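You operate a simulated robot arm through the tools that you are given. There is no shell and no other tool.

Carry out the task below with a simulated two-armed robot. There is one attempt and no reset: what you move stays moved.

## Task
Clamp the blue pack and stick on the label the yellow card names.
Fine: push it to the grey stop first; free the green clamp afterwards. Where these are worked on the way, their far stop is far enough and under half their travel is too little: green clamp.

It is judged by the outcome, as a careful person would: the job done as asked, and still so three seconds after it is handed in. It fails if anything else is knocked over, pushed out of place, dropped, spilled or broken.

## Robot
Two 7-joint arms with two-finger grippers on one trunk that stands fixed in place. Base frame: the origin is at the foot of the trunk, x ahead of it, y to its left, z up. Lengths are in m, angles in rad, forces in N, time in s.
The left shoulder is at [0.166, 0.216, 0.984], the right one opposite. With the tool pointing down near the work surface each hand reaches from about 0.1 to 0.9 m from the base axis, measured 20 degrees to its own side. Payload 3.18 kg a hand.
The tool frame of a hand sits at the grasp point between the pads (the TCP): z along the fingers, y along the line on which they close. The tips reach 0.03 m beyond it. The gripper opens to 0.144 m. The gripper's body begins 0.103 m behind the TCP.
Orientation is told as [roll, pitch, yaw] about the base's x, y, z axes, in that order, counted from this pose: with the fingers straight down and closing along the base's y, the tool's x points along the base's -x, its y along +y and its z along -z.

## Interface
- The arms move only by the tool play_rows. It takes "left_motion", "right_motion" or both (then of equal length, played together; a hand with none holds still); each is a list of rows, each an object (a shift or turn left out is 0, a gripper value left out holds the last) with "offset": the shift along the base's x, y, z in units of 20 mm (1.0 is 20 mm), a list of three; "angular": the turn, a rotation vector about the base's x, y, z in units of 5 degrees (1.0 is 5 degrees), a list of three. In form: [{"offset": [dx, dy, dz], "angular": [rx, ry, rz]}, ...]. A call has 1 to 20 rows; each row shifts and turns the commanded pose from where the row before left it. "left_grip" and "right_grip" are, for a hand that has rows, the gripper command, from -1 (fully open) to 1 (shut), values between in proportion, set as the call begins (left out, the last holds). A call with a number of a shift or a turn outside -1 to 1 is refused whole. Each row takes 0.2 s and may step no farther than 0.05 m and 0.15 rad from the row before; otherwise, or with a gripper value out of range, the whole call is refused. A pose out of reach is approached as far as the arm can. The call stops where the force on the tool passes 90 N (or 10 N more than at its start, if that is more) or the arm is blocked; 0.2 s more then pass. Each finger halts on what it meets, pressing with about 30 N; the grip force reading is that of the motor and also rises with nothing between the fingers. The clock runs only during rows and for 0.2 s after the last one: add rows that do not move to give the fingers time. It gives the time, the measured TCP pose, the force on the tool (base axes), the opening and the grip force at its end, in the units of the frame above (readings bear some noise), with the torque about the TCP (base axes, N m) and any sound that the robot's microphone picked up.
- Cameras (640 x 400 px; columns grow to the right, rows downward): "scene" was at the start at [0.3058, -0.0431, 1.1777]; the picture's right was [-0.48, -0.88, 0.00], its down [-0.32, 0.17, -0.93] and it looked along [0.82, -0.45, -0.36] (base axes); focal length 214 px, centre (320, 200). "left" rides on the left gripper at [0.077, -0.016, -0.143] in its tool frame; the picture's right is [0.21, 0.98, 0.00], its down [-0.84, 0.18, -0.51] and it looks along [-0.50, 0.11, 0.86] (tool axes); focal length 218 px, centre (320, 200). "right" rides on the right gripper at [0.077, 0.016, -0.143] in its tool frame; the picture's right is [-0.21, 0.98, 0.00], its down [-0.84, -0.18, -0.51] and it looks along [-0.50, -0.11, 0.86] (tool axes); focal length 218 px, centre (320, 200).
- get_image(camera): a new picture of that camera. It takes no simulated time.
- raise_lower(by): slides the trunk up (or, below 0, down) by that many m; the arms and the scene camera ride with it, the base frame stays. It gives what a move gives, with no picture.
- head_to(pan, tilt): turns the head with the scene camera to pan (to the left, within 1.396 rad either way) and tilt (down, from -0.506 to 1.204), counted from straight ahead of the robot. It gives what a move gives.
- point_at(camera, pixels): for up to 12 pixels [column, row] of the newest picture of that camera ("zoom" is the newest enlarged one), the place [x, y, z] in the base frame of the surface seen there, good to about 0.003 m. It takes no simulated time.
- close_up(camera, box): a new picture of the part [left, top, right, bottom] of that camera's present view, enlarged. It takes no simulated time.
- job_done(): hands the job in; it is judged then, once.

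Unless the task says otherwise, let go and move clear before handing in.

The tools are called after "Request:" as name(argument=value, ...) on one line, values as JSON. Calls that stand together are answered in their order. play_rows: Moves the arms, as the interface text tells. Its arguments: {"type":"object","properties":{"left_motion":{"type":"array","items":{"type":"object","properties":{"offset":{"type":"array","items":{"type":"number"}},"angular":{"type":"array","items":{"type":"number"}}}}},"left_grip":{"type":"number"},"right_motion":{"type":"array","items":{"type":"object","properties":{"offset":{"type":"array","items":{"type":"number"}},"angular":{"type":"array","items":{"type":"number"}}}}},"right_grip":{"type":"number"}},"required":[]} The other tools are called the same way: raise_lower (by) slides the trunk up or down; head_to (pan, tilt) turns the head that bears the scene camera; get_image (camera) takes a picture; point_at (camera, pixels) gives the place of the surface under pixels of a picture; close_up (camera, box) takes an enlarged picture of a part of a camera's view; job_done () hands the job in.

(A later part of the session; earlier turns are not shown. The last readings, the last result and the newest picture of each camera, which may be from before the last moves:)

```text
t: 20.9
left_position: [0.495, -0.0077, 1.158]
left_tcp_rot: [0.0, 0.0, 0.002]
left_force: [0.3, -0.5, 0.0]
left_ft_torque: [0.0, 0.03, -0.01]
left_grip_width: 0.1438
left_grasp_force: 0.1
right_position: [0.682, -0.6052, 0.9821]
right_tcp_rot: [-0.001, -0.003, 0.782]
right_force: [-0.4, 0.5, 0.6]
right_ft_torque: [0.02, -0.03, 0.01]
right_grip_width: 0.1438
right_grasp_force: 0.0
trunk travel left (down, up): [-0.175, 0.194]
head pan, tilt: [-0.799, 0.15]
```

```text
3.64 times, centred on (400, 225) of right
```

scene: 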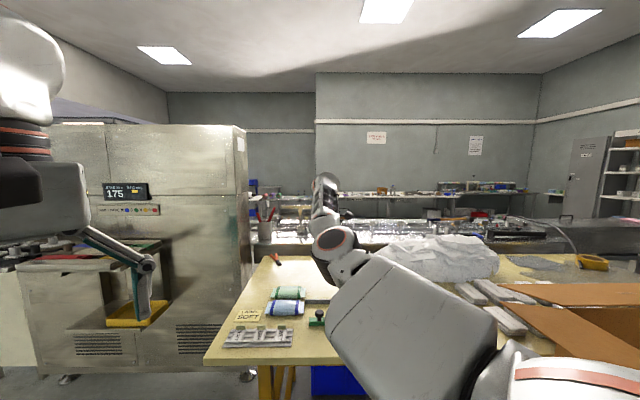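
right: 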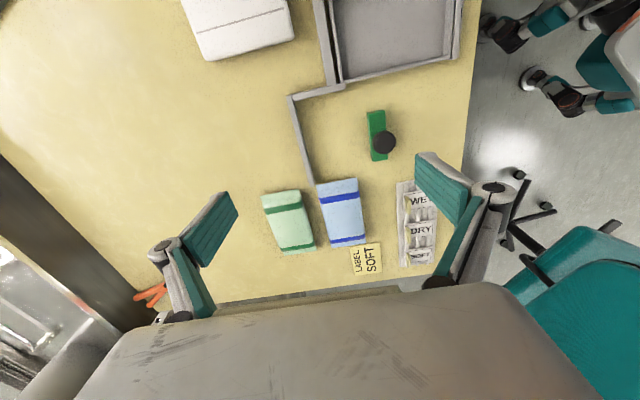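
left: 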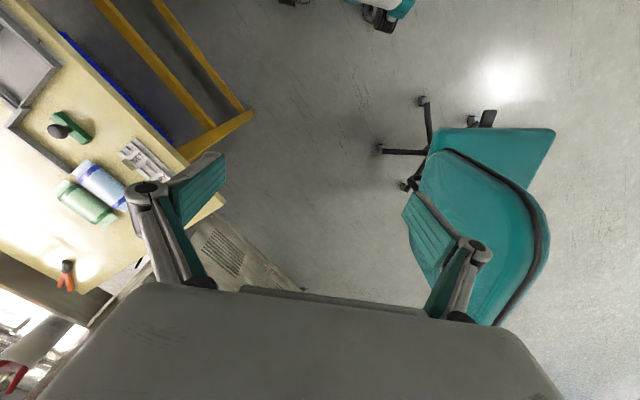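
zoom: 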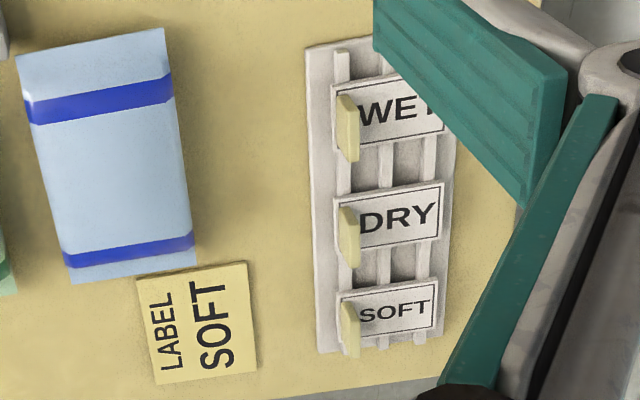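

The SOFT label's tab is at (350,330) in the zoom and the card lies close to the pack's left end. I'll measure the card corners, the label plate and tab.

Request:
point_at(camera="zoom", pixels=[[142, 284], [244, 266], [158, 378], [252, 364], [75, 275], [190, 258], [60, 240], [125, 180], [190, 180], [50, 180], [230, 180], [290, 320]])

Request:
point_at(camera="zoom", pixels=[[350, 310], [352, 350], [346, 330], [357, 335], [343, 295], [436, 285], [432, 330], [372, 338], [395, 312], [327, 330], [385, 345], [445, 200]])

Request:
close_up(camera="right", box=[395, 235, 445, 280])

```text
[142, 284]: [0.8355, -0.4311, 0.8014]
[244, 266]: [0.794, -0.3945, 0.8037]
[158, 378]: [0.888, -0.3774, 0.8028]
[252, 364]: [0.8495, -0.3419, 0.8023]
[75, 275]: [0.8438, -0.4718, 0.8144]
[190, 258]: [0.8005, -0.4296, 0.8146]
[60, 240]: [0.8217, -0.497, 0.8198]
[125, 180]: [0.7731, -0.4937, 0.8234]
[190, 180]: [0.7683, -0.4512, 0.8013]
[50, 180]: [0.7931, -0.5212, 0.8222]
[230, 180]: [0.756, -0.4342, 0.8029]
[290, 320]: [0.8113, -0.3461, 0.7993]
```

```text
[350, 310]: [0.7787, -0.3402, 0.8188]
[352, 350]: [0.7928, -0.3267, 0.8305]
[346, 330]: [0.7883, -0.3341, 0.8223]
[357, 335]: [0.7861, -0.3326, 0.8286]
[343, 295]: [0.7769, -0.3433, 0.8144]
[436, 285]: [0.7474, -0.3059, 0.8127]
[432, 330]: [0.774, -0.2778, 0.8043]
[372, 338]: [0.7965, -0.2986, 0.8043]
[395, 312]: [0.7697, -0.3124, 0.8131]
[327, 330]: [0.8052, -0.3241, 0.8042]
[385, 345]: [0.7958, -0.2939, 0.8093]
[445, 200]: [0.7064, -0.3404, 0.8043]
```

```text
8.89 times, centred on (420, 258) of right
```

zoom: 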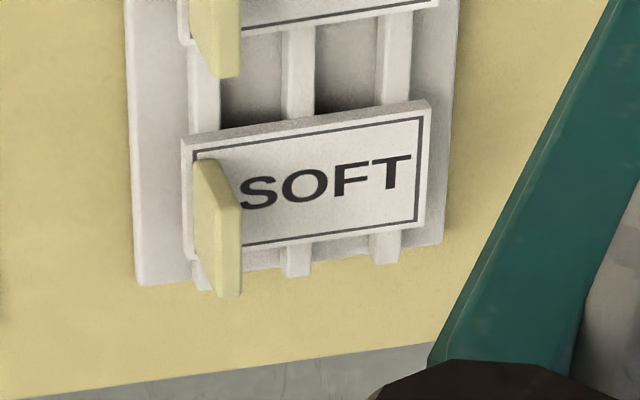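

The SOFT tab stands at the plate's far edge with top about z 0.83; plate top is about 0.813. I'll refine the tab and plate corners in this enlarged view.

Request:
point_at(camera="zoom", pixels=[[213, 175], [228, 210], [232, 288], [222, 250], [200, 180], [205, 250], [188, 145], [426, 110], [420, 218], [245, 250], [320, 180], [218, 165]])

Request:
point_at(camera="zoom", pixels=[[208, 168], [236, 210], [240, 215], [225, 295], [238, 292], [198, 165], [250, 235], [160, 200], [270, 270], [340, 257], [400, 245], [300, 60]])

```text
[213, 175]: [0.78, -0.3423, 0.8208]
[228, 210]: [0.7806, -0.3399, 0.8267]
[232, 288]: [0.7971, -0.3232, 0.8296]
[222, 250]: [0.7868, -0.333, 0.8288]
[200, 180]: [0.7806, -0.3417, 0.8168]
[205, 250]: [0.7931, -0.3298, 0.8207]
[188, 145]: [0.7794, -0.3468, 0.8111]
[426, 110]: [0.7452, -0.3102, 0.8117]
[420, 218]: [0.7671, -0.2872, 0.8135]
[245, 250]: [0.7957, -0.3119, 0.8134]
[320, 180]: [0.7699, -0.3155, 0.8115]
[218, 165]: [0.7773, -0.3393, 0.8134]
```

```text
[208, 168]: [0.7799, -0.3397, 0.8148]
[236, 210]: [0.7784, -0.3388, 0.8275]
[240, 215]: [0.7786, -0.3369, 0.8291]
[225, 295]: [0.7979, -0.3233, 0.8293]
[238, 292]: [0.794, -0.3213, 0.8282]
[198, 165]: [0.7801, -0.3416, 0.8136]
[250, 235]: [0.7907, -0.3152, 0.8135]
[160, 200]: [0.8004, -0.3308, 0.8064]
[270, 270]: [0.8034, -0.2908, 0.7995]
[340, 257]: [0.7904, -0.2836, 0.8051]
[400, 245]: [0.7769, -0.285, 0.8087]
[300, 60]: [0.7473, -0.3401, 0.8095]
```

Pack: u-length 0.13 m, 0.13 m to travel to the end stop; SOFT tab centre at about (0.788,-0.330), 5 mm thick, z 0.813–0.830. I'll move the right hand high over the pack's left end, narrowing the gripper to about 3 cm for a two-finger push, and check reach.

Request:
play_rows(right_motion=[{"offset": [0.7, 0.8, -0.1]}, {"offset": [0.7, 0.8, -0.1]}, {"offset": [0.7, 0.8, -0.1]}, {"offset": [0.7, 0.8, -0.1]}, {"offset": [0.7, 0.8, -0.1]}, {"offset": [0.7, 0.8, -0.1]}, {"offset": [0.7, 0.8, -0.1]}, {"offset": [0.7, 0.8, -0.1]}, {"offset": [0.7, 0.8, -0.1]}, {"offset": [0.7, 0.8, -0.1]}, {}], right_grip=0.583)

Request:
get_image(camera="right")

Request:
get_image(camera="scene")

```text
t: 23.4
left_position: [0.4952, -0.0072, 1.1579]
left_tcp_rot: [-0.001, 0.0, 0.003]
left_force: [-0.1, -0.6, -0.4]
left_ft_torque: [0.02, -0.01, 0.03]
left_grip_width: 0.1443
left_grasp_force: 0.0
right_position: [0.7735, -0.437, 0.9756]
right_tcp_rot: [-0.002, -0.004, 0.782]
right_force: [0.3, -0.3, -0.8]
right_ft_torque: [-0.01, 0.02, 0.07]
right_grip_width: 0.0301
right_grasp_force: 0.1
right hand out of reach, approached as far as the arm can: row 5, 6, 7, 8, 9, 10
trunk travel left (down, up): [-0.175, 0.194]
head pan, tilt: [-0.799, 0.15]
```

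```text
taken
```

right: 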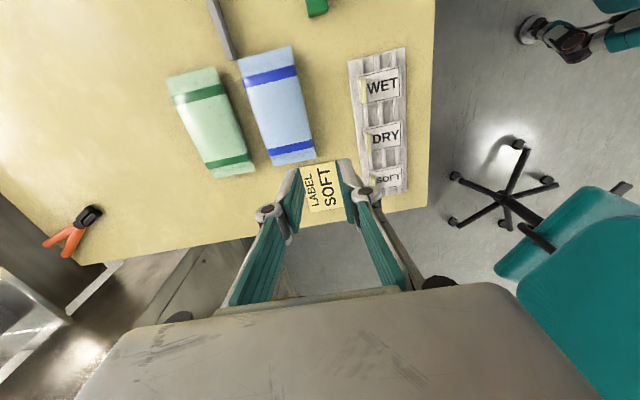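

```text
taken
```

scene: 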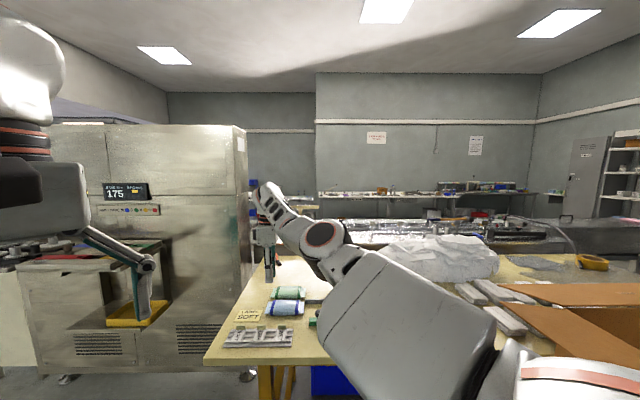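

The level hand cannot reach past the pack's left end (limit near 0.66 m from the shoulder). I'll close the fingers and tilt the hand about 18° so the fingertips point outward, gaining about 7 cm of reach.

Request:
play_rows(right_motion=[{"angular": [-0.18, -0.57, 0]}, {"angular": [-0.18, -0.57, 0]}, {"angular": [-0.18, -0.57, 0]}, {"angular": [-0.18, -0.57, 0]}, {"angular": [-0.18, -0.57, 0]}, {"angular": [-0.18, -0.57, 0]}, {}], right_grip=1.0)

```text
t: 24.9
left_position: [0.4949, -0.0079, 1.1584]
left_tcp_rot: [0.001, 0.001, 0.0]
left_force: [1.1, 0.2, 0.3]
left_ft_torque: [0.02, 0.01, 0.01]
left_grip_width: 0.1439
left_grasp_force: 0.0
right_position: [0.7827, -0.4402, 0.9786]
right_tcp_rot: [-0.28, -0.147, 0.804]
right_force: [-0.5, -0.1, 0.8]
right_ft_torque: [-0.02, 0.04, -0.03]
right_grip_width: 0.0
right_grasp_force: 30.0
right hand out of reach, approached as far as the arm can: row 1
trunk travel left (down, up): [-0.175, 0.194]
head pan, tilt: [-0.799, 0.15]
```

Tilt achieved. Now move outward and down to hover with the tips just beyond the pack's left end at z≈0.90.

Request:
play_rows(right_motion=[{"offset": [0.48, 0.07, -0.7]}, {"offset": [0.48, 0.07, -0.7]}, {"offset": [0.48, 0.07, -0.7]}, {"offset": [0.48, 0.07, -0.7]}, {"offset": [0.48, 0.07, -0.7]}, {}])

Request:
get_image(camera="right")

Request:
get_image(camera="left")

```text
t: 26.4
left_position: [0.4941, -0.0082, 1.1585]
left_tcp_rot: [0.001, 0.001, 0.001]
left_force: [-0.7, -0.1, 0.6]
left_ft_torque: [0.02, -0.04, 0.02]
left_grip_width: 0.1438
left_grasp_force: 0.0
right_position: [0.8299, -0.4325, 0.9079]
right_tcp_rot: [-0.28, -0.147, 0.802]
right_force: [0.3, -0.2, 0.1]
right_ft_torque: [0.02, 0.05, 0.04]
right_grip_width: 0.0
right_grasp_force: 30.0
trunk travel left (down, up): [-0.175, 0.194]
head pan, tilt: [-0.799, 0.15]
```

```text
taken
```

right: 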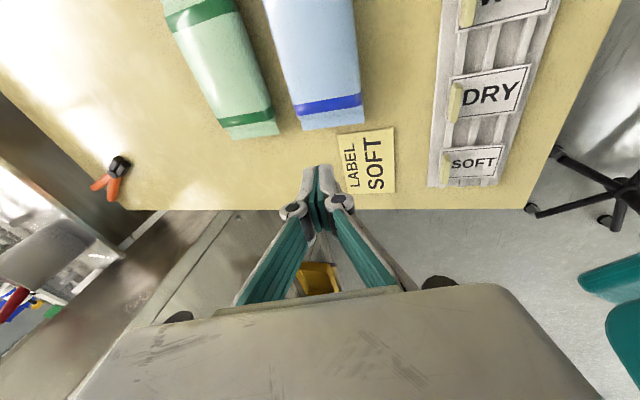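

```text
taken
```

left: 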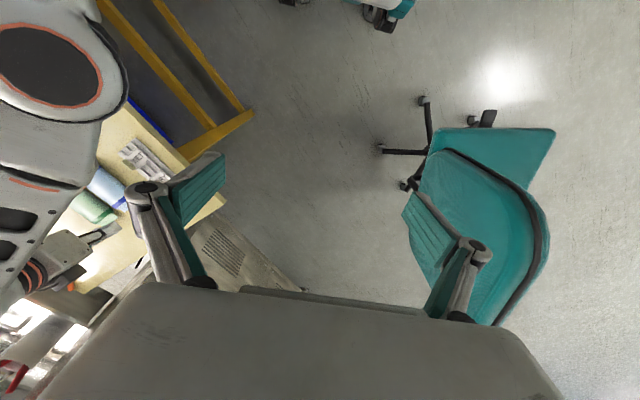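

The closed fingertips (318,180) hover beyond the pack's left end. I'll descend to TCP z≈0.840 so the tips stay just above the card level.

Request:
play_rows(right_motion=[{"offset": [0, 0, -0.85]}, {"offset": [0, 0, -0.85]}, {"offset": [0, 0, -0.85]}, {"offset": [0, 0, -0.8]}, {}])

Request:
close_up(camera="right", box=[220, 60, 420, 230])

```text
t: 27.6
left_position: [0.4946, -0.0078, 1.1582]
left_tcp_rot: [-0.001, 0.001, 0.0]
left_force: [0.1, -0.2, -1.2]
left_ft_torque: [0.0, -0.02, -0.01]
left_grip_width: 0.1443
left_grasp_force: 0.1
right_position: [0.8294, -0.4347, 0.8398]
right_tcp_rot: [-0.281, -0.147, 0.803]
right_force: [-0.3, -0.3, -0.3]
right_ft_torque: [0.02, 0.0, 0.02]
right_grip_width: 0.0
right_grasp_force: 30.5
trunk travel left (down, up): [-0.175, 0.194]
head pan, tilt: [-0.799, 0.15]
```

```text
2.35 times, centred on (320, 145) of right
```

zoom: 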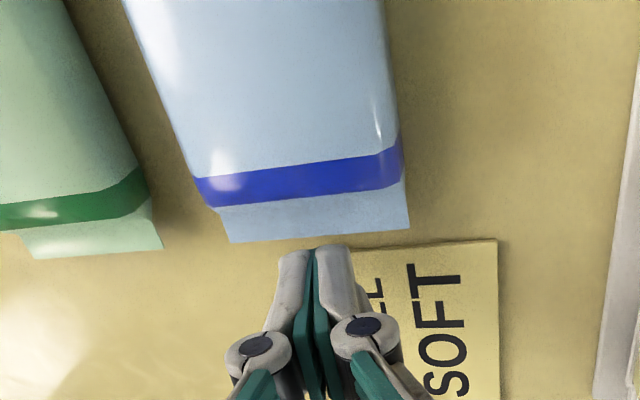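

The fingers sit centred behind the pack's flap. I'll push along the fence direction (−x,−y equally) in stages, starting with about 50 mm.

Request:
play_rows(right_motion=[{"offset": [-0.3, -0.3, 0]}, {"offset": [-0.3, -0.3, 0]}, {"offset": [-0.3, -0.3, 0]}, {"offset": [-0.3, -0.3, 0]}, {"offset": [-0.3, -0.3, 0]}, {"offset": [-0.3, -0.3, 0]}])

Request:
get_image(camera="right")

```text
t: 28.9
left_position: [0.4953, -0.0073, 1.1583]
left_tcp_rot: [0.001, 0.001, 0.001]
left_force: [-0.5, -0.7, -0.4]
left_ft_torque: [-0.01, -0.01, -0.04]
left_grip_width: 0.144
left_grasp_force: 0.1
right_position: [0.7924, -0.4694, 0.8402]
right_tcp_rot: [-0.282, -0.145, 0.804]
right_force: [-0.7, -0.4, 0.9]
right_ft_torque: [0.0, -0.01, 0.01]
right_grip_width: 0.0
right_grasp_force: 30.6
trunk travel left (down, up): [-0.175, 0.194]
head pan, tilt: [-0.799, 0.15]
```

```text
taken
```

right: 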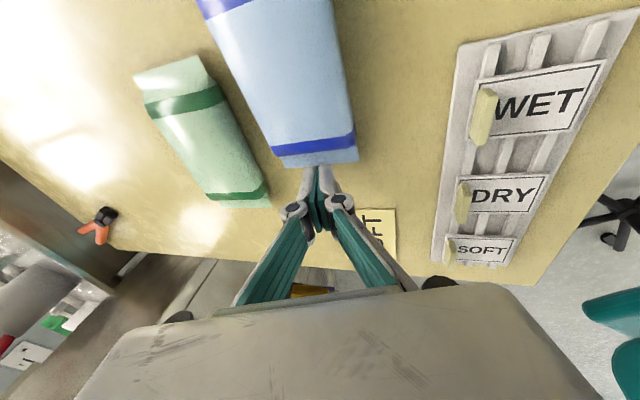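

The pack slides straight with about 1 N. I'll check its alignment by measuring corners, before pushing on.

Request:
point_at(camera="right", pixels=[[283, 165], [355, 160], [272, 147], [355, 132], [320, 100], [205, 15], [240, 80], [340, 60]])

Request:
get_image(camera="left")

```text
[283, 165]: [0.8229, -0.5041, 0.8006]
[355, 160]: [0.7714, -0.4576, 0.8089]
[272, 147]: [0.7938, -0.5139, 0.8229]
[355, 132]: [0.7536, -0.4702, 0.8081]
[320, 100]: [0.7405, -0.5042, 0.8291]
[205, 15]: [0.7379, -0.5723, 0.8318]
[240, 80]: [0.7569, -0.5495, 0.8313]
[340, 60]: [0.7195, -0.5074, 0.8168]
```

```text
taken
```

left: 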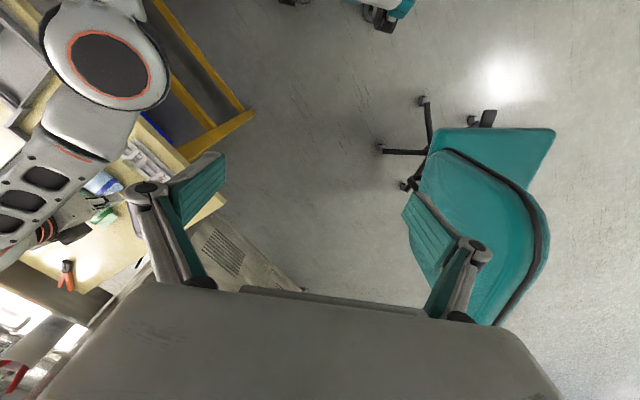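

The pack's far edge stays at constant distance (v≈0.925), so it's straight. Push another ~66 mm.

Request:
play_rows(right_motion=[{"offset": [-0.39, -0.39, 0]}, {"offset": [-0.39, -0.39, 0]}, {"offset": [-0.39, -0.39, 0]}, {"offset": [-0.39, -0.39, 0]}, {"offset": [-0.39, -0.39, 0]}, {"offset": [-0.39, -0.39, 0]}])

Request:
get_image(camera="right")

Request:
head_to(pan=-0.9, tilt=0.55)

Request:
get_image(camera="scene")

```text
t: 30.4
left_position: [0.4963, -0.008, 1.1591]
left_tcp_rot: [0.0, 0.001, 0.001]
left_force: [0.2, 0.2, 0.0]
left_ft_torque: [0.02, -0.03, 0.04]
left_grip_width: 0.1439
left_grasp_force: 0.1
right_position: [0.749, -0.5156, 0.8412]
right_tcp_rot: [-0.282, -0.146, 0.803]
right_force: [-0.3, 0.1, 0.0]
right_ft_torque: [0.0, -0.03, 0.02]
right_grip_width: 0.0002
right_grasp_force: 30.1
trunk travel left (down, up): [-0.175, 0.194]
head pan, tilt: [-0.799, 0.15]
```

```text
taken
```

right: 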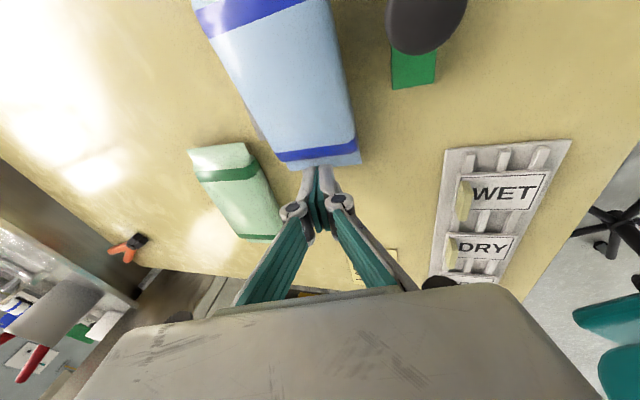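

```text
t: 31.2
left_position: [0.495, -0.0091, 1.1579]
left_tcp_rot: [0.001, -0.002, 0.001]
left_force: [-0.6, -0.2, 0.0]
left_ft_torque: [0.02, 0.03, -0.01]
left_grip_width: 0.144
left_grasp_force: 0.1
right_position: [0.7482, -0.5148, 0.842]
right_tcp_rot: [-0.281, -0.145, 0.803]
right_force: [0.1, 0.6, 0.8]
right_ft_torque: [0.0, 0.02, 0.0]
right_grip_width: 0.0
right_grasp_force: 29.4
trunk travel left (down, up): [-0.175, 0.194]
head pan, tilt: [-0.901, 0.55]
```

```text
taken
```

scene: 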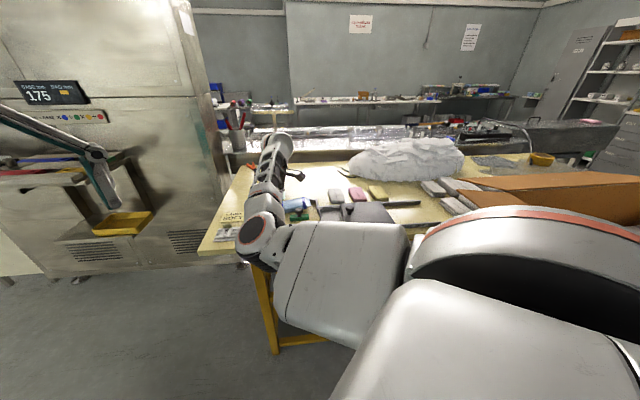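

About 23 mm remain to the stop. I'll push slowly in ~3 mm rows and watch the force.

Request:
play_rows(right_motion=[{"offset": [-0.1, -0.1, 0]}, {"offset": [-0.1, -0.1, 0]}, {"offset": [-0.1, -0.1, 0]}, {"offset": [-0.1, -0.1, 0]}, {"offset": [-0.1, -0.1, 0]}, {"offset": [-0.1, -0.1, 0]}, {"offset": [-0.1, -0.1, 0]}])

Request:
play_rows(right_motion=[{"offset": [-0.08, -0.08, 0]}])

Request:
get_image(camera="right")

```text
t: 32.8
left_position: [0.4962, -0.007, 1.1578]
left_tcp_rot: [0.001, 0.001, 0.0]
left_force: [-0.1, -0.3, -0.1]
left_ft_torque: [0.0, -0.01, 0.02]
left_grip_width: 0.1438
left_grasp_force: 0.2
right_position: [0.7334, -0.5295, 0.8411]
right_tcp_rot: [-0.281, -0.147, 0.804]
right_force: [-0.9, -0.4, 0.4]
right_ft_torque: [0.0, -0.01, -0.01]
right_grip_width: 0.0
right_grasp_force: 30.1
trunk travel left (down, up): [-0.175, 0.194]
head pan, tilt: [-0.901, 0.55]
```

```text
t: 33.2
left_position: [0.4955, -0.0086, 1.1574]
left_tcp_rot: [-0.001, 0.0, 0.003]
left_force: [-0.8, -0.1, 0.6]
left_ft_torque: [0.01, 0.03, -0.01]
left_grip_width: 0.1441
left_grasp_force: 0.0
right_position: [0.7323, -0.5317, 0.8416]
right_tcp_rot: [-0.283, -0.148, 0.802]
right_force: [-0.7, 0.4, 1.3]
right_ft_torque: [0.0, -0.03, 0.0]
right_grip_width: 0.0003
right_grasp_force: 29.9
trunk travel left (down, up): [-0.175, 0.194]
head pan, tilt: [-0.901, 0.55]
```

```text
taken
```

right: 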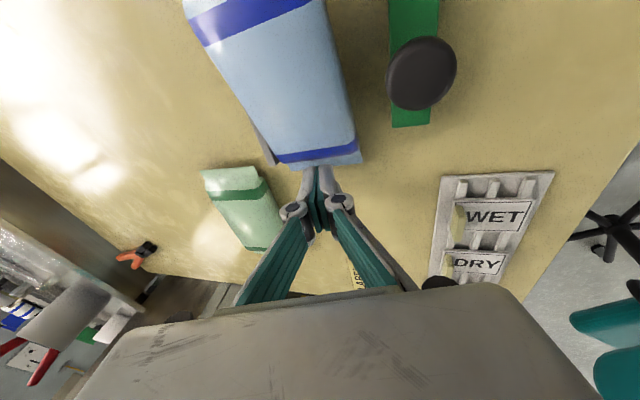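

The pack should be about at the stop now; force is still near zero. Continue in 2 mm steps, checking force each time.

Request:
play_rows(right_motion=[{"offset": [-0.08, -0.08, 0]}])

Request:
play_rows(right_motion=[{"offset": [-0.08, -0.08, 0]}])

```text
t: 33.6
left_position: [0.495, -0.0078, 1.1586]
left_tcp_rot: [0.001, 0.002, 0.002]
left_force: [-0.2, 0.5, 0.1]
left_ft_torque: [0.03, -0.01, -0.02]
left_grip_width: 0.1441
left_grasp_force: 0.1
right_position: [0.7296, -0.5333, 0.8419]
right_tcp_rot: [-0.28, -0.146, 0.803]
right_force: [-0.9, -0.2, 0.8]
right_ft_torque: [0.01, -0.02, -0.01]
right_grip_width: 0.0002
right_grasp_force: 30.4
trunk travel left (down, up): [-0.175, 0.194]
head pan, tilt: [-0.901, 0.55]
```

```text
t: 34.0
left_position: [0.4951, -0.0072, 1.158]
left_tcp_rot: [0.0, -0.001, 0.002]
left_force: [-0.2, 0.3, -0.1]
left_ft_torque: [0.03, -0.01, 0.0]
left_grip_width: 0.1437
left_grasp_force: 0.1
right_position: [0.7281, -0.5356, 0.841]
right_tcp_rot: [-0.281, -0.147, 0.803]
right_force: [0.6, 0.3, 1.0]
right_ft_torque: [-0.02, 0.0, 0.02]
right_grip_width: 0.0001
right_grasp_force: 29.8
trunk travel left (down, up): [-0.175, 0.194]
head pan, tilt: [-0.901, 0.55]
```

Still little force; the reaction just turned slightly positive. Two more small steps.

Request:
play_rows(right_motion=[{"offset": [-0.08, -0.08, 0]}])

Request:
play_rows(right_motion=[{"offset": [-0.08, -0.08, 0]}])

Request:
get_image(camera="right")

```text
t: 34.4
left_position: [0.4952, -0.0071, 1.1573]
left_tcp_rot: [0.001, 0.0, 0.001]
left_force: [0.2, -0.6, 0.7]
left_ft_torque: [-0.02, 0.03, 0.0]
left_grip_width: 0.1442
left_grasp_force: 0.0
right_position: [0.726, -0.5362, 0.8411]
right_tcp_rot: [-0.281, -0.146, 0.803]
right_force: [0.4, -0.8, 0.5]
right_ft_torque: [0.0, -0.01, 0.01]
right_grip_width: 0.0002
right_grasp_force: 30.3
trunk travel left (down, up): [-0.175, 0.194]
head pan, tilt: [-0.901, 0.55]
```

```text
t: 34.8
left_position: [0.4956, -0.0079, 1.1569]
left_tcp_rot: [0.001, -0.001, 0.001]
left_force: [-0.4, -0.5, 0.4]
left_ft_torque: [0.03, 0.04, 0.01]
left_grip_width: 0.1441
left_grasp_force: 0.0
right_position: [0.7251, -0.5376, 0.8422]
right_tcp_rot: [-0.28, -0.146, 0.802]
right_force: [0.0, 0.4, 1.2]
right_ft_torque: [0.0, 0.0, 0.03]
right_grip_width: 0.0
right_grasp_force: 29.0
trunk travel left (down, up): [-0.175, 0.194]
head pan, tilt: [-0.901, 0.55]
```

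```text
taken
```

right: 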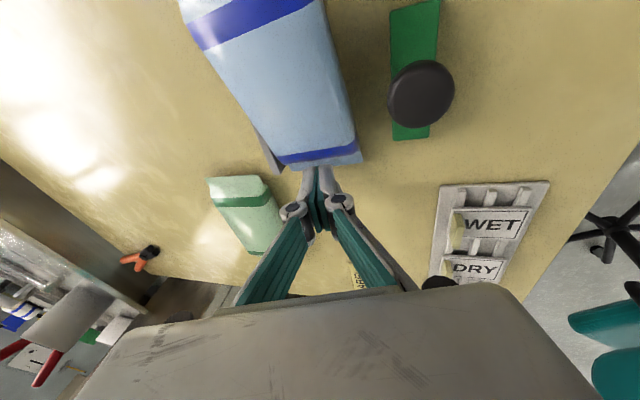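

I can see the fence's end next to the pack's flap at (278,168). I'll measure the flap and fence end from a close-up.

Request:
close_up(camera="right", box=[230, 110, 390, 210])

Request:
point_at(camera="right", pixels=[[290, 169], [355, 161], [276, 170], [265, 148], [300, 155], [215, 30], [300, 5], [330, 100]])

```text
4.00 times, centred on (310, 160) of right
```

zoom: 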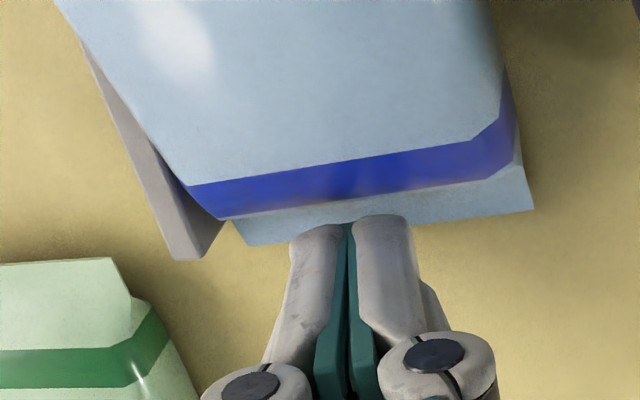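

```text
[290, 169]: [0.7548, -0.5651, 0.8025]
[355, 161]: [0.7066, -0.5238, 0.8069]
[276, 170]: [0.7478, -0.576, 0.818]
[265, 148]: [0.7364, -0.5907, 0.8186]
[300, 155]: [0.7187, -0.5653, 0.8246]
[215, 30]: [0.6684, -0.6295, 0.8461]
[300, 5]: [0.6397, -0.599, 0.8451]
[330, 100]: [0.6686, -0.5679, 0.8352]
```

Pack-top heights rise from 0.825 (left) to 0.846 (right end), so the pack seems to be tipping up, perhaps riding onto the stop. I must look from other cameras before pushing more.

Request:
close_up(camera="scene", box=[260, 180, 360, 250])

Request:
close_up(camera="left", box=[0, 100, 160, 260])

```text
5.71 times, centred on (310, 215) of scene
```

zoom: 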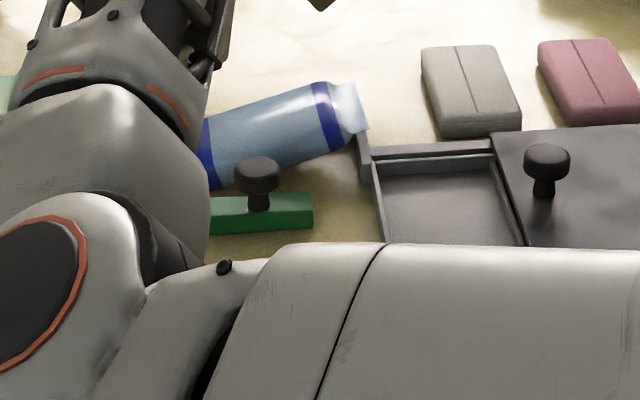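

```text
2.50 times, centred on (80, 180) of left
```

zoom: 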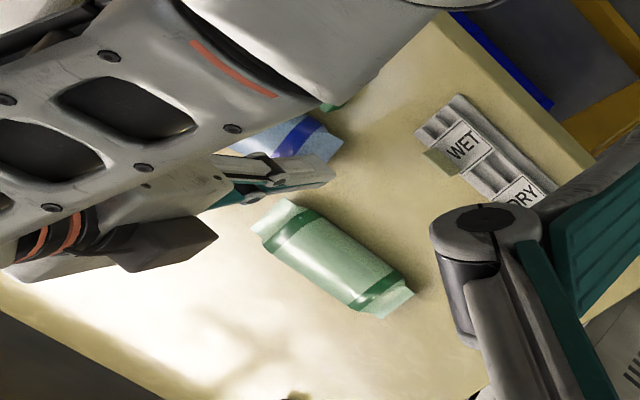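

The scene close-up confirms the pack's right end is tipped up above the stop, because my slanted fingers press its left flap down. I'll back off slowly and let it settle.

Request:
play_rows(right_motion=[{"offset": [0.05, 0.05, 0]}, {"offset": [0.05, 0.05, 0]}, {"offset": [0.05, 0.05, 0]}, {"offset": [0.05, 0.05, 0]}, {"offset": [0.05, 0.05, 0]}, {"offset": [0.05, 0.05, 0]}])

Request:
close_up(camera="scene", box=[260, 180, 360, 250])

Request:
close_up(camera="right", box=[170, 0, 400, 210])

```text
t: 36.2
left_position: [0.4959, -0.0077, 1.1578]
left_tcp_rot: [-0.001, 0.001, 0.002]
left_force: [-0.1, -0.4, -0.1]
left_ft_torque: [-0.06, -0.01, 0.0]
left_grip_width: 0.1441
left_grasp_force: 0.0
right_position: [0.7312, -0.5334, 0.8396]
right_tcp_rot: [-0.281, -0.146, 0.803]
right_force: [-0.2, 0.2, 0.5]
right_ft_torque: [0.02, -0.01, -0.02]
right_grip_width: 0.0001
right_grasp_force: 30.3
trunk travel left (down, up): [-0.175, 0.194]
head pan, tilt: [-0.901, 0.55]
```

```text
5.71 times, centred on (310, 215) of scene
```

zoom: 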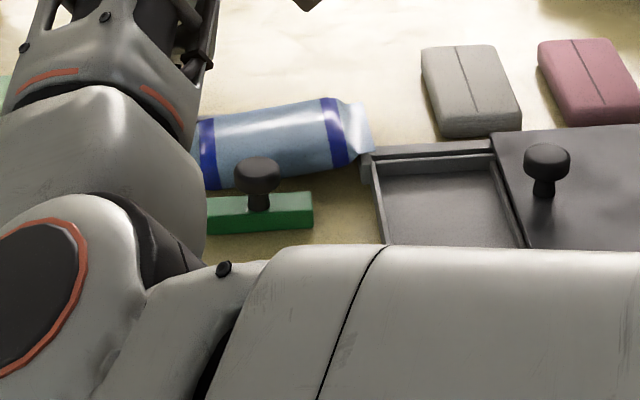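

```text
1.90 times, centred on (285, 105) of right
```

zoom: 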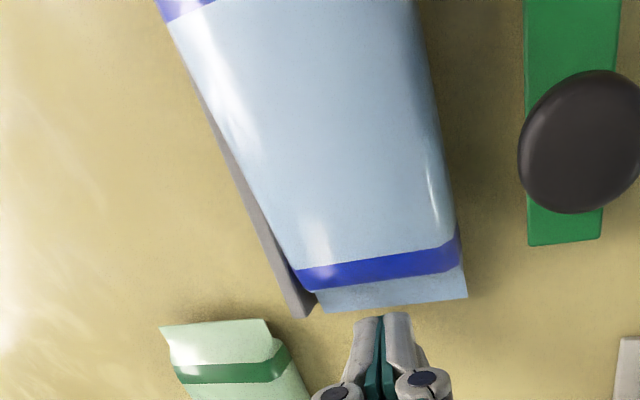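

The pack has mostly settled, but its right flap appears to lie on the stop's top edge. Measure heights along the pack.

Request:
point_at(camera="zoom", pixels=[[390, 295], [320, 300], [465, 290], [380, 260], [370, 200], [320, 120], [300, 60], [190, 5], [430, 60], [280, 30], [300, 310], [400, 20]])

Request:
close_up(camera="scene", box=[290, 190, 340, 225])

```text
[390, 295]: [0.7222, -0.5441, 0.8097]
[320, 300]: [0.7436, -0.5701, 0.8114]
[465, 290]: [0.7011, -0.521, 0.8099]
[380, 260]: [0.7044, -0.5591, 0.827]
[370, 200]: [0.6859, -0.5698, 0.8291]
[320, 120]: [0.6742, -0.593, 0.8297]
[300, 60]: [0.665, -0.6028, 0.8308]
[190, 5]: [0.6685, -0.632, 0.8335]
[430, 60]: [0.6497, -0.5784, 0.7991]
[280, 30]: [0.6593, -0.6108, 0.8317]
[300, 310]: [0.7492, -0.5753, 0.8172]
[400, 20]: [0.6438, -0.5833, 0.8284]
```

```text
11.43 times, centred on (315, 208) of scene
```

zoom: 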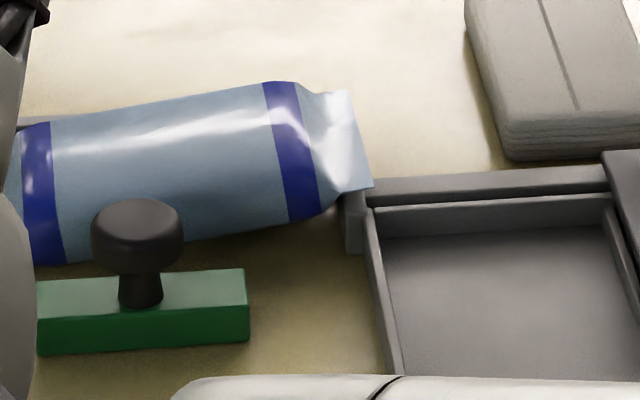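

The right flap lies on top of the stop (pack is about 8 mm too far, tilted 4–5°). I'll withdraw, level the hand, and then grip the left flap by its two side edges so that I can draw it back and re-seat it flat. First: up and level.

Request:
play_rows(right_motion=[{"offset": [0.2, 0.2, 0]}, {"offset": [0.2, 0.2, 0.3]}, {"offset": [0, 0, 0.9]}, {"offset": [0, 0, 0.9]}, {"offset": [0, 0, 0.9]}, {"angular": [0.172, 0.579, 0]}, {"angular": [0.172, 0.579, 0]}, {"angular": [0.172, 0.579, 0]}, {"angular": [0.172, 0.579, 0]}, {"angular": [0.172, 0.579, 0]}, {"angular": [0.172, 0.579, 0]}, {}])

Request:
get_image(camera="right")

Request:
close_up(camera="scene", box=[260, 180, 360, 250])

```text
t: 38.8
left_position: [0.4964, -0.0072, 1.1582]
left_tcp_rot: [0.0, -0.001, 0.004]
left_force: [0.0, -0.3, -0.1]
left_ft_torque: [0.01, 0.0, -0.03]
left_grip_width: 0.144
left_grasp_force: 0.1
right_position: [0.7391, -0.5245, 0.9015]
right_tcp_rot: [-0.002, 0.003, 0.783]
right_force: [0.3, 0.7, -0.4]
right_ft_torque: [-0.02, 0.02, 0.0]
right_grip_width: 0.0
right_grasp_force: 30.6
trunk travel left (down, up): [-0.175, 0.194]
head pan, tilt: [-0.901, 0.55]
```

```text
taken
```

right: 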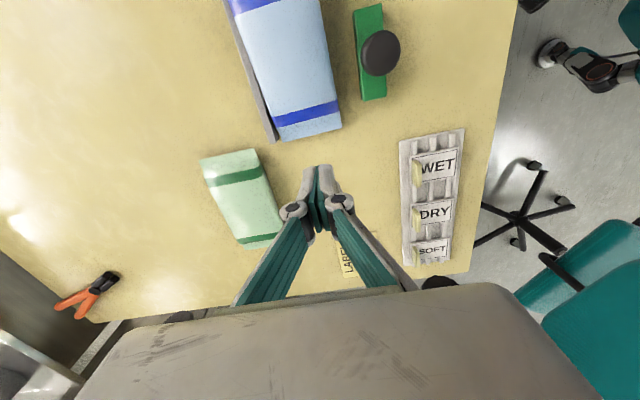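

```text
5.71 times, centred on (310, 215) of scene
```

zoom: 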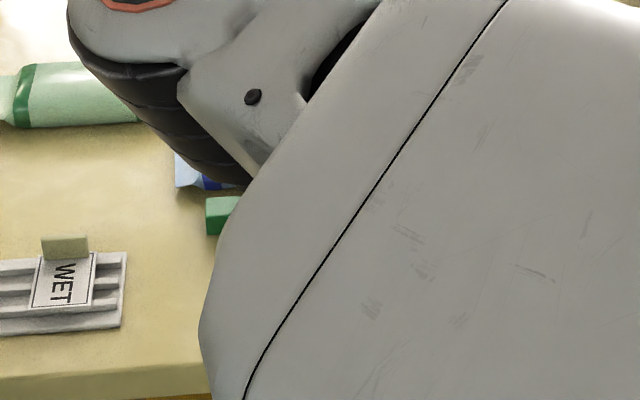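

The hand is level at yaw 45°. I'll measure the pack's left flap, fence end and green pack corner from this view.

Request:
close_up(camera="right", box=[190, 80, 350, 190])

Request:
point_at(camera="right", pixels=[[282, 138], [339, 127], [277, 130], [272, 138], [257, 152], [204, 160], [272, 190], [310, 60], [290, 100], [335, 100], [326, 30], [250, 20]])

```text
3.64 times, centred on (270, 135) of right
```

zoom: 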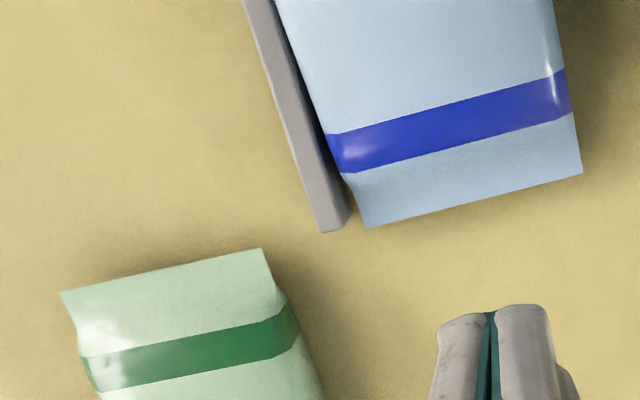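

```text
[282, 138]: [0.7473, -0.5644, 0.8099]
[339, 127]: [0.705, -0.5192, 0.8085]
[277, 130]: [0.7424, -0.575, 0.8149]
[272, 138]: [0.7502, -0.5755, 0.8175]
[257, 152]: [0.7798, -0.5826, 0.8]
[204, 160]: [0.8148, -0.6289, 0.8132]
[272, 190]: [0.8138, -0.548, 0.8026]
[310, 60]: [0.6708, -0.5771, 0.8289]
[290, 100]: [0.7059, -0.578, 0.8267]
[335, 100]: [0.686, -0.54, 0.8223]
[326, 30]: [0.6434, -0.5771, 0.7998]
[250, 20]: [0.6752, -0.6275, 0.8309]
```

Flap's left end is at u≈-0.130 with the fence end at u≈-0.1225; green pack is clear by about 1 cm. I'll open to 85 mm and position over the flap's side edges, then descend.

Request:
play_rows(right_motion=[{"offset": [-0.14, -0.22, 0]}, {"offset": [-0.14, -0.22, 0]}, {"offset": [-0.14, -0.21, 0]}, {"offset": [0, 0, -0.5]}, {"offset": [0, 0, -0.5]}, {}], right_grip=-0.18)

Request:
get_image(camera="right")

```text
t: 40.2
left_position: [0.4951, -0.0075, 1.1578]
left_tcp_rot: [0.001, 0.001, 0.004]
left_force: [0.5, 0.0, 0.4]
left_ft_torque: [0.02, 0.0, 0.01]
left_grip_width: 0.144
left_grasp_force: 0.0
right_position: [0.7294, -0.5367, 0.881]
right_tcp_rot: [0.0, 0.005, 0.784]
right_force: [0.1, -0.1, 0.7]
right_ft_torque: [0.01, -0.01, 0.01]
right_grip_width: 0.085
right_grasp_force: 0.1
trunk travel left (down, up): [-0.175, 0.194]
head pan, tilt: [-0.901, 0.55]
```

```text
taken
```

right: 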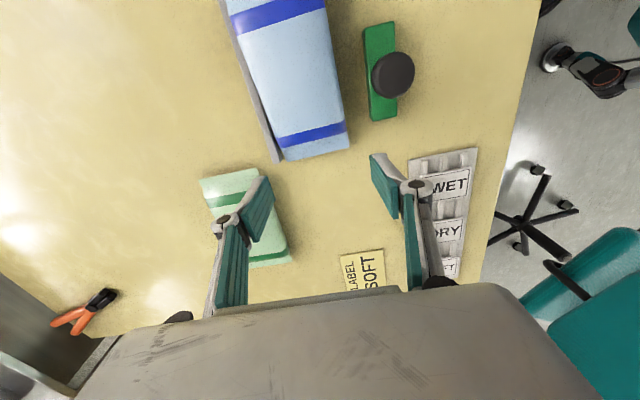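

Good alignment. To avoid touching the fence end, I'll back off 4 mm, descend to TCP z≈0.834, then edge forward.

Request:
play_rows(right_motion=[{"offset": [0.16, 0.16, 0]}, {"offset": [0, 0, -0.6]}, {"offset": [0, 0, -0.6]}, {"offset": [0, 0, -0.6]}, {"offset": [0, 0, -0.55]}, {}])

Request:
close_up(camera="right", box=[200, 60, 440, 220])

```text
t: 41.6
left_position: [0.494, -0.0062, 1.1597]
left_tcp_rot: [-0.002, -0.002, 0.001]
left_force: [1.3, 0.4, -0.2]
left_ft_torque: [-0.01, 0.01, 0.01]
left_grip_width: 0.1441
left_grasp_force: 0.0
right_position: [0.7327, -0.5351, 0.8391]
right_tcp_rot: [-0.009, 0.0, 0.784]
right_force: [11.5, -3.6, 22.2]
right_ft_torque: [-0.98, -0.76, 0.29]
right_grip_width: 0.0993
right_grasp_force: 9.8
trunk travel left (down, up): [-0.175, 0.194]
head pan, tilt: [-0.901, 0.55]
```

```text
2.50 times, centred on (320, 140) of right
```

zoom: 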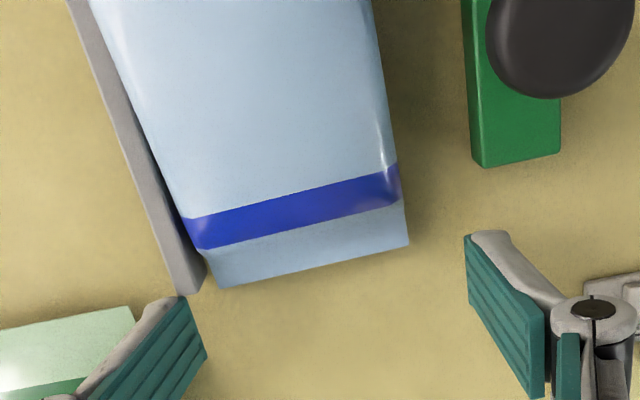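

The readings show contact: 22 N up and +v force at the +v fingertip's leading edge, which is the fence end. I'll lift straight up at once.

Request:
play_rows(right_motion=[{"offset": [0.1, 0.1, 0.5]}, {"offset": [0, 0, 0.8]}, {"offset": [0, 0, 0.8]}, {}])

Request:
get_image(camera="right")

```text
t: 42.6
left_position: [0.4957, -0.0084, 1.1584]
left_tcp_rot: [-0.001, 0.001, 0.002]
left_force: [0.0, -0.7, -0.7]
left_ft_torque: [0.01, -0.04, -0.02]
left_grip_width: 0.144
left_grasp_force: 0.1
right_position: [0.7361, -0.5307, 0.8753]
right_tcp_rot: [0.0, 0.003, 0.785]
right_force: [-0.2, 0.7, 1.1]
right_ft_torque: [0.04, 0.03, 0.0]
right_grip_width: 0.0849
right_grasp_force: 0.0
trunk travel left (down, up): [-0.175, 0.194]
head pan, tilt: [-0.901, 0.55]
```

```text
taken
```

right: 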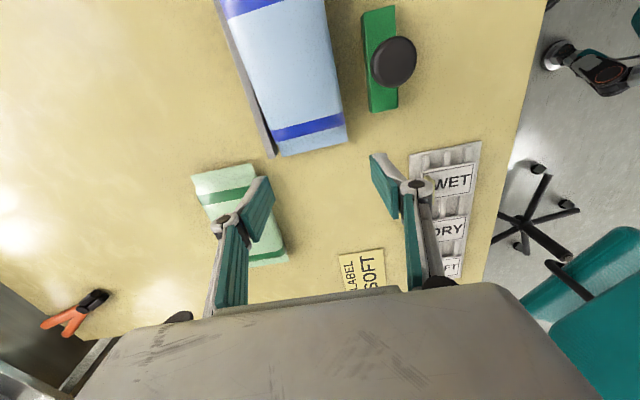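

Clear now (force ~0). I'll verify the fence and green pack haven't moved.

Request:
close_up(camera="right", box=[180, 60, 400, 210])

Request:
point_at(camera="right", pixels=[[269, 156], [265, 145], [250, 100], [253, 165], [197, 174], [282, 153], [343, 140], [370, 105], [396, 103], [385, 10], [365, 15], [394, 58]])

```text
2.67 times, centred on (290, 135) of right
```

zoom: 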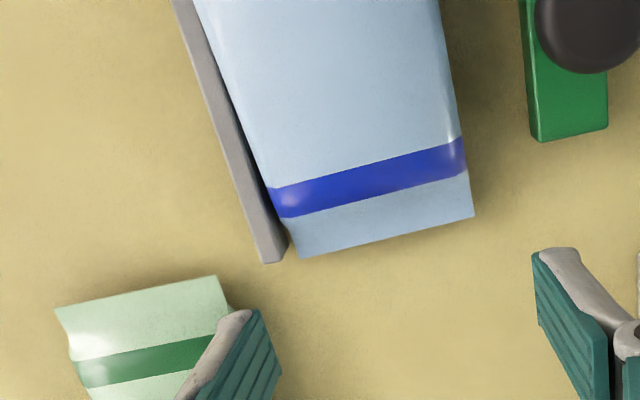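

```text
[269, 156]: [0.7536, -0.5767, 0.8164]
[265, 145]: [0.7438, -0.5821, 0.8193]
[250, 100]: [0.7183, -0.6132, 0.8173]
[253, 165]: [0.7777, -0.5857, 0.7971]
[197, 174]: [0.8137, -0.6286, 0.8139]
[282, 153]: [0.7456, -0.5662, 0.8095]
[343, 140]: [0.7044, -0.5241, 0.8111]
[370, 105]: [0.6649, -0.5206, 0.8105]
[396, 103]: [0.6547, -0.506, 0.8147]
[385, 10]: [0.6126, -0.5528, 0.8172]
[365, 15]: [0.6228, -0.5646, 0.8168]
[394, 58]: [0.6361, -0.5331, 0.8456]
```

Fence, green pack and clamp are where they were. The flap overlap beyond the fence end is too small to grip, so instead I'll close the fingers and go to the pack's right end, to nudge it back off the stop from above the stop's top.

Request:
play_rows(right_motion=[{"offset": [0, 0, 0.7]}, {"offset": [0, 0, 0.7]}, {"offset": [-0.6, -0.6, 0]}, {"offset": [-0.6, -0.6, 0]}, {"offset": [-0.6, -0.6, 0]}, {"offset": [-0.6, -0.6, 0]}, {"offset": [-0.6, -0.6, 0]}, {"offset": [-0.6, -0.6, 0]}, {"offset": [-0.6, -0.6, 0]}, {"offset": [-0.6, -0.6, 0]}, {"offset": [-0.6, -0.6, 0]}, {"offset": [-0.6, -0.7, 0]}, {}], right_grip=1.0)

Request:
get_image(camera="right")

Request:
get_image(camera="left")

```text
t: 45.4
left_position: [0.4947, -0.0083, 1.1579]
left_tcp_rot: [0.0, -0.001, 0.005]
left_force: [-0.2, 0.2, 0.1]
left_ft_torque: [0.01, -0.03, 0.04]
left_grip_width: 0.1441
left_grasp_force: 0.0
right_position: [0.615, -0.6533, 0.9023]
right_tcp_rot: [-0.001, 0.004, 0.783]
right_force: [0.6, -0.2, -0.1]
right_ft_torque: [0.01, 0.01, -0.02]
right_grip_width: 0.0002
right_grasp_force: 30.1
trunk travel left (down, up): [-0.175, 0.194]
head pan, tilt: [-0.901, 0.55]
```

```text
taken
```

right: 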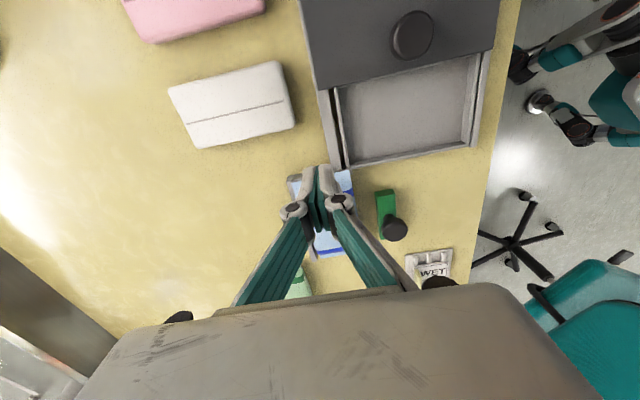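

```text
taken
```

left: 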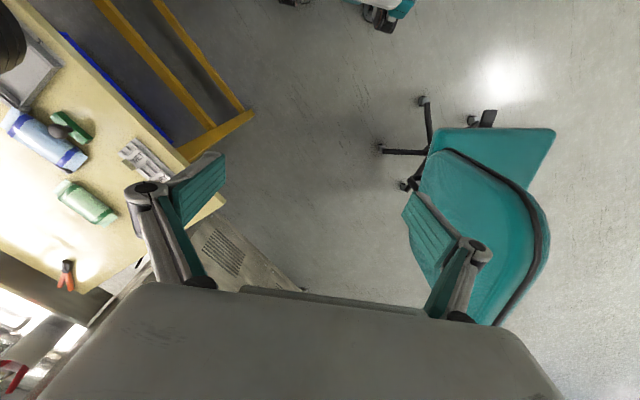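

Reached without trouble, and the left camera sees the whole pack now. Close-ups to judge the right end.

Request:
close_up(camera="left", box=[0, 80, 110, 180])

Request:
close_up(camera="right", box=[260, 140, 400, 270])

Request:
close_up(camera="scene", box=[260, 180, 360, 250])

```text
4.00 times, centred on (55, 130) of left
```

zoom: 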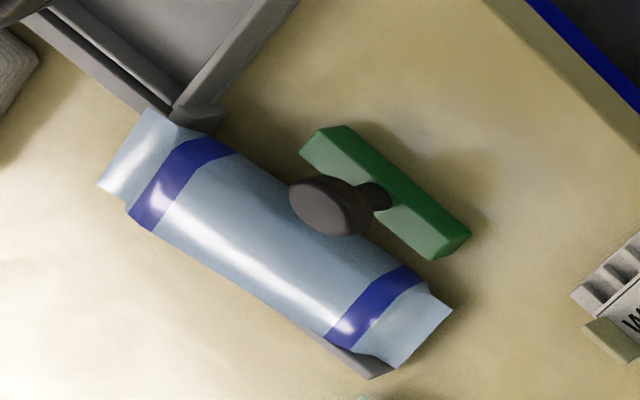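

```text
3.08 times, centred on (330, 205) of right
```

zoom: 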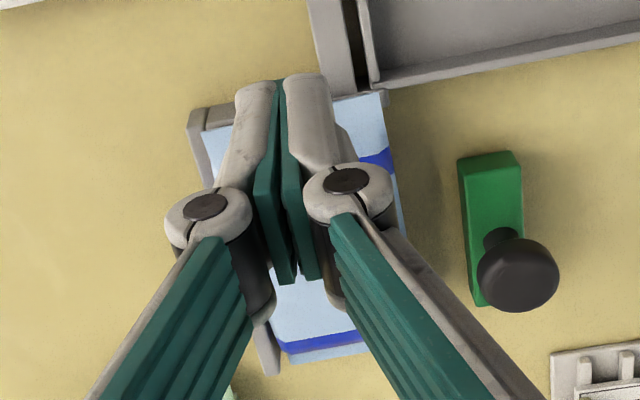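

```text
5.71 times, centred on (310, 215) of scene
```

zoom: 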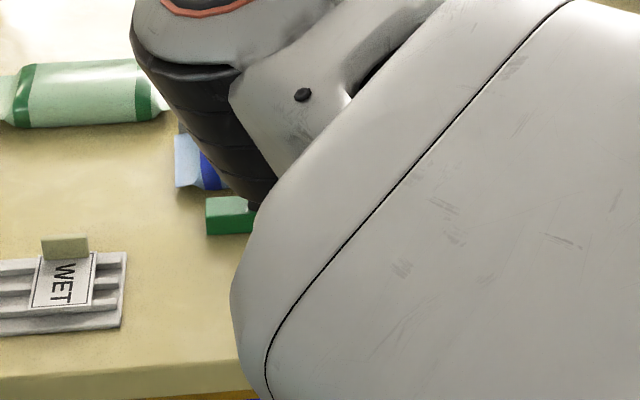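

The left close-up confirms that the right flap covers the stop. I'll measure the flap edge, body height and stop.

Request:
close_up(camera="left", box=[0, 90, 60, 140])

Request:
point_at(camera="zoom", pixels=[[160, 125], [100, 200], [45, 300], [200, 150], [130, 280], [250, 190], [190, 300], [330, 150], [300, 130], [260, 60], [110, 60], [280, 340]])

```text
8.00 times, centred on (30, 115) of left
```

zoom: 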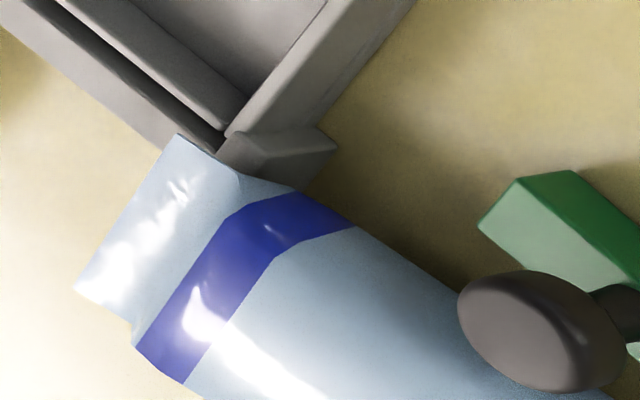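

```text
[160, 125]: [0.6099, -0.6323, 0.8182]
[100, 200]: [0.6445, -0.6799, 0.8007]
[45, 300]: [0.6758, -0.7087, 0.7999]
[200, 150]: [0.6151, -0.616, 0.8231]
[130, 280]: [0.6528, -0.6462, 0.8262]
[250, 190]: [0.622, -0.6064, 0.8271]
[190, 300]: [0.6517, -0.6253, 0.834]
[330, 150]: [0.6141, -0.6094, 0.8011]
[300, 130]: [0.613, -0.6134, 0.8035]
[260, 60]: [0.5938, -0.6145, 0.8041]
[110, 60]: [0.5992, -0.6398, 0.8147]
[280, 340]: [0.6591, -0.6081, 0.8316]
```

The flap's end is at u≈+0.004, top z≈0.823 lying on the stop (top ≈0.819). I'll lower the closed tips to z≈0.8215 just beyond it, then nudge toward −u in small steps.

Request:
play_rows(right_motion=[{"offset": [0, 0, -0.8]}, {"offset": [0, 0, -0.8]}, {"offset": [0, 0, -0.5]}, {"offset": [0, 0, -0.3]}, {}])

Request:
close_up(camera="right", box=[260, 120, 400, 230])

```text
t: 46.6
left_position: [0.495, -0.0075, 1.1584]
left_tcp_rot: [0.0, 0.0, 0.002]
left_force: [-0.1, 0.2, 0.2]
left_ft_torque: [0.01, -0.04, -0.01]
left_grip_width: 0.144
left_grasp_force: 0.1
right_position: [0.6164, -0.6535, 0.8561]
right_tcp_rot: [0.0, 0.003, 0.783]
right_force: [-0.5, -0.7, -0.3]
right_ft_torque: [0.03, 0.01, 0.0]
right_grip_width: 0.0002
right_grasp_force: 30.6
trunk travel left (down, up): [-0.175, 0.194]
head pan, tilt: [-0.901, 0.55]
```

```text
3.64 times, centred on (330, 175) of right
```

zoom: 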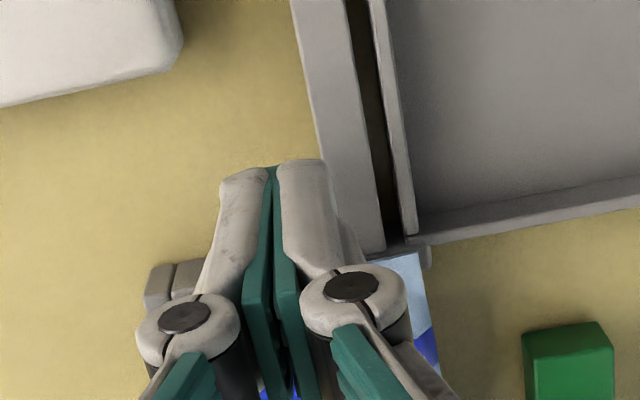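

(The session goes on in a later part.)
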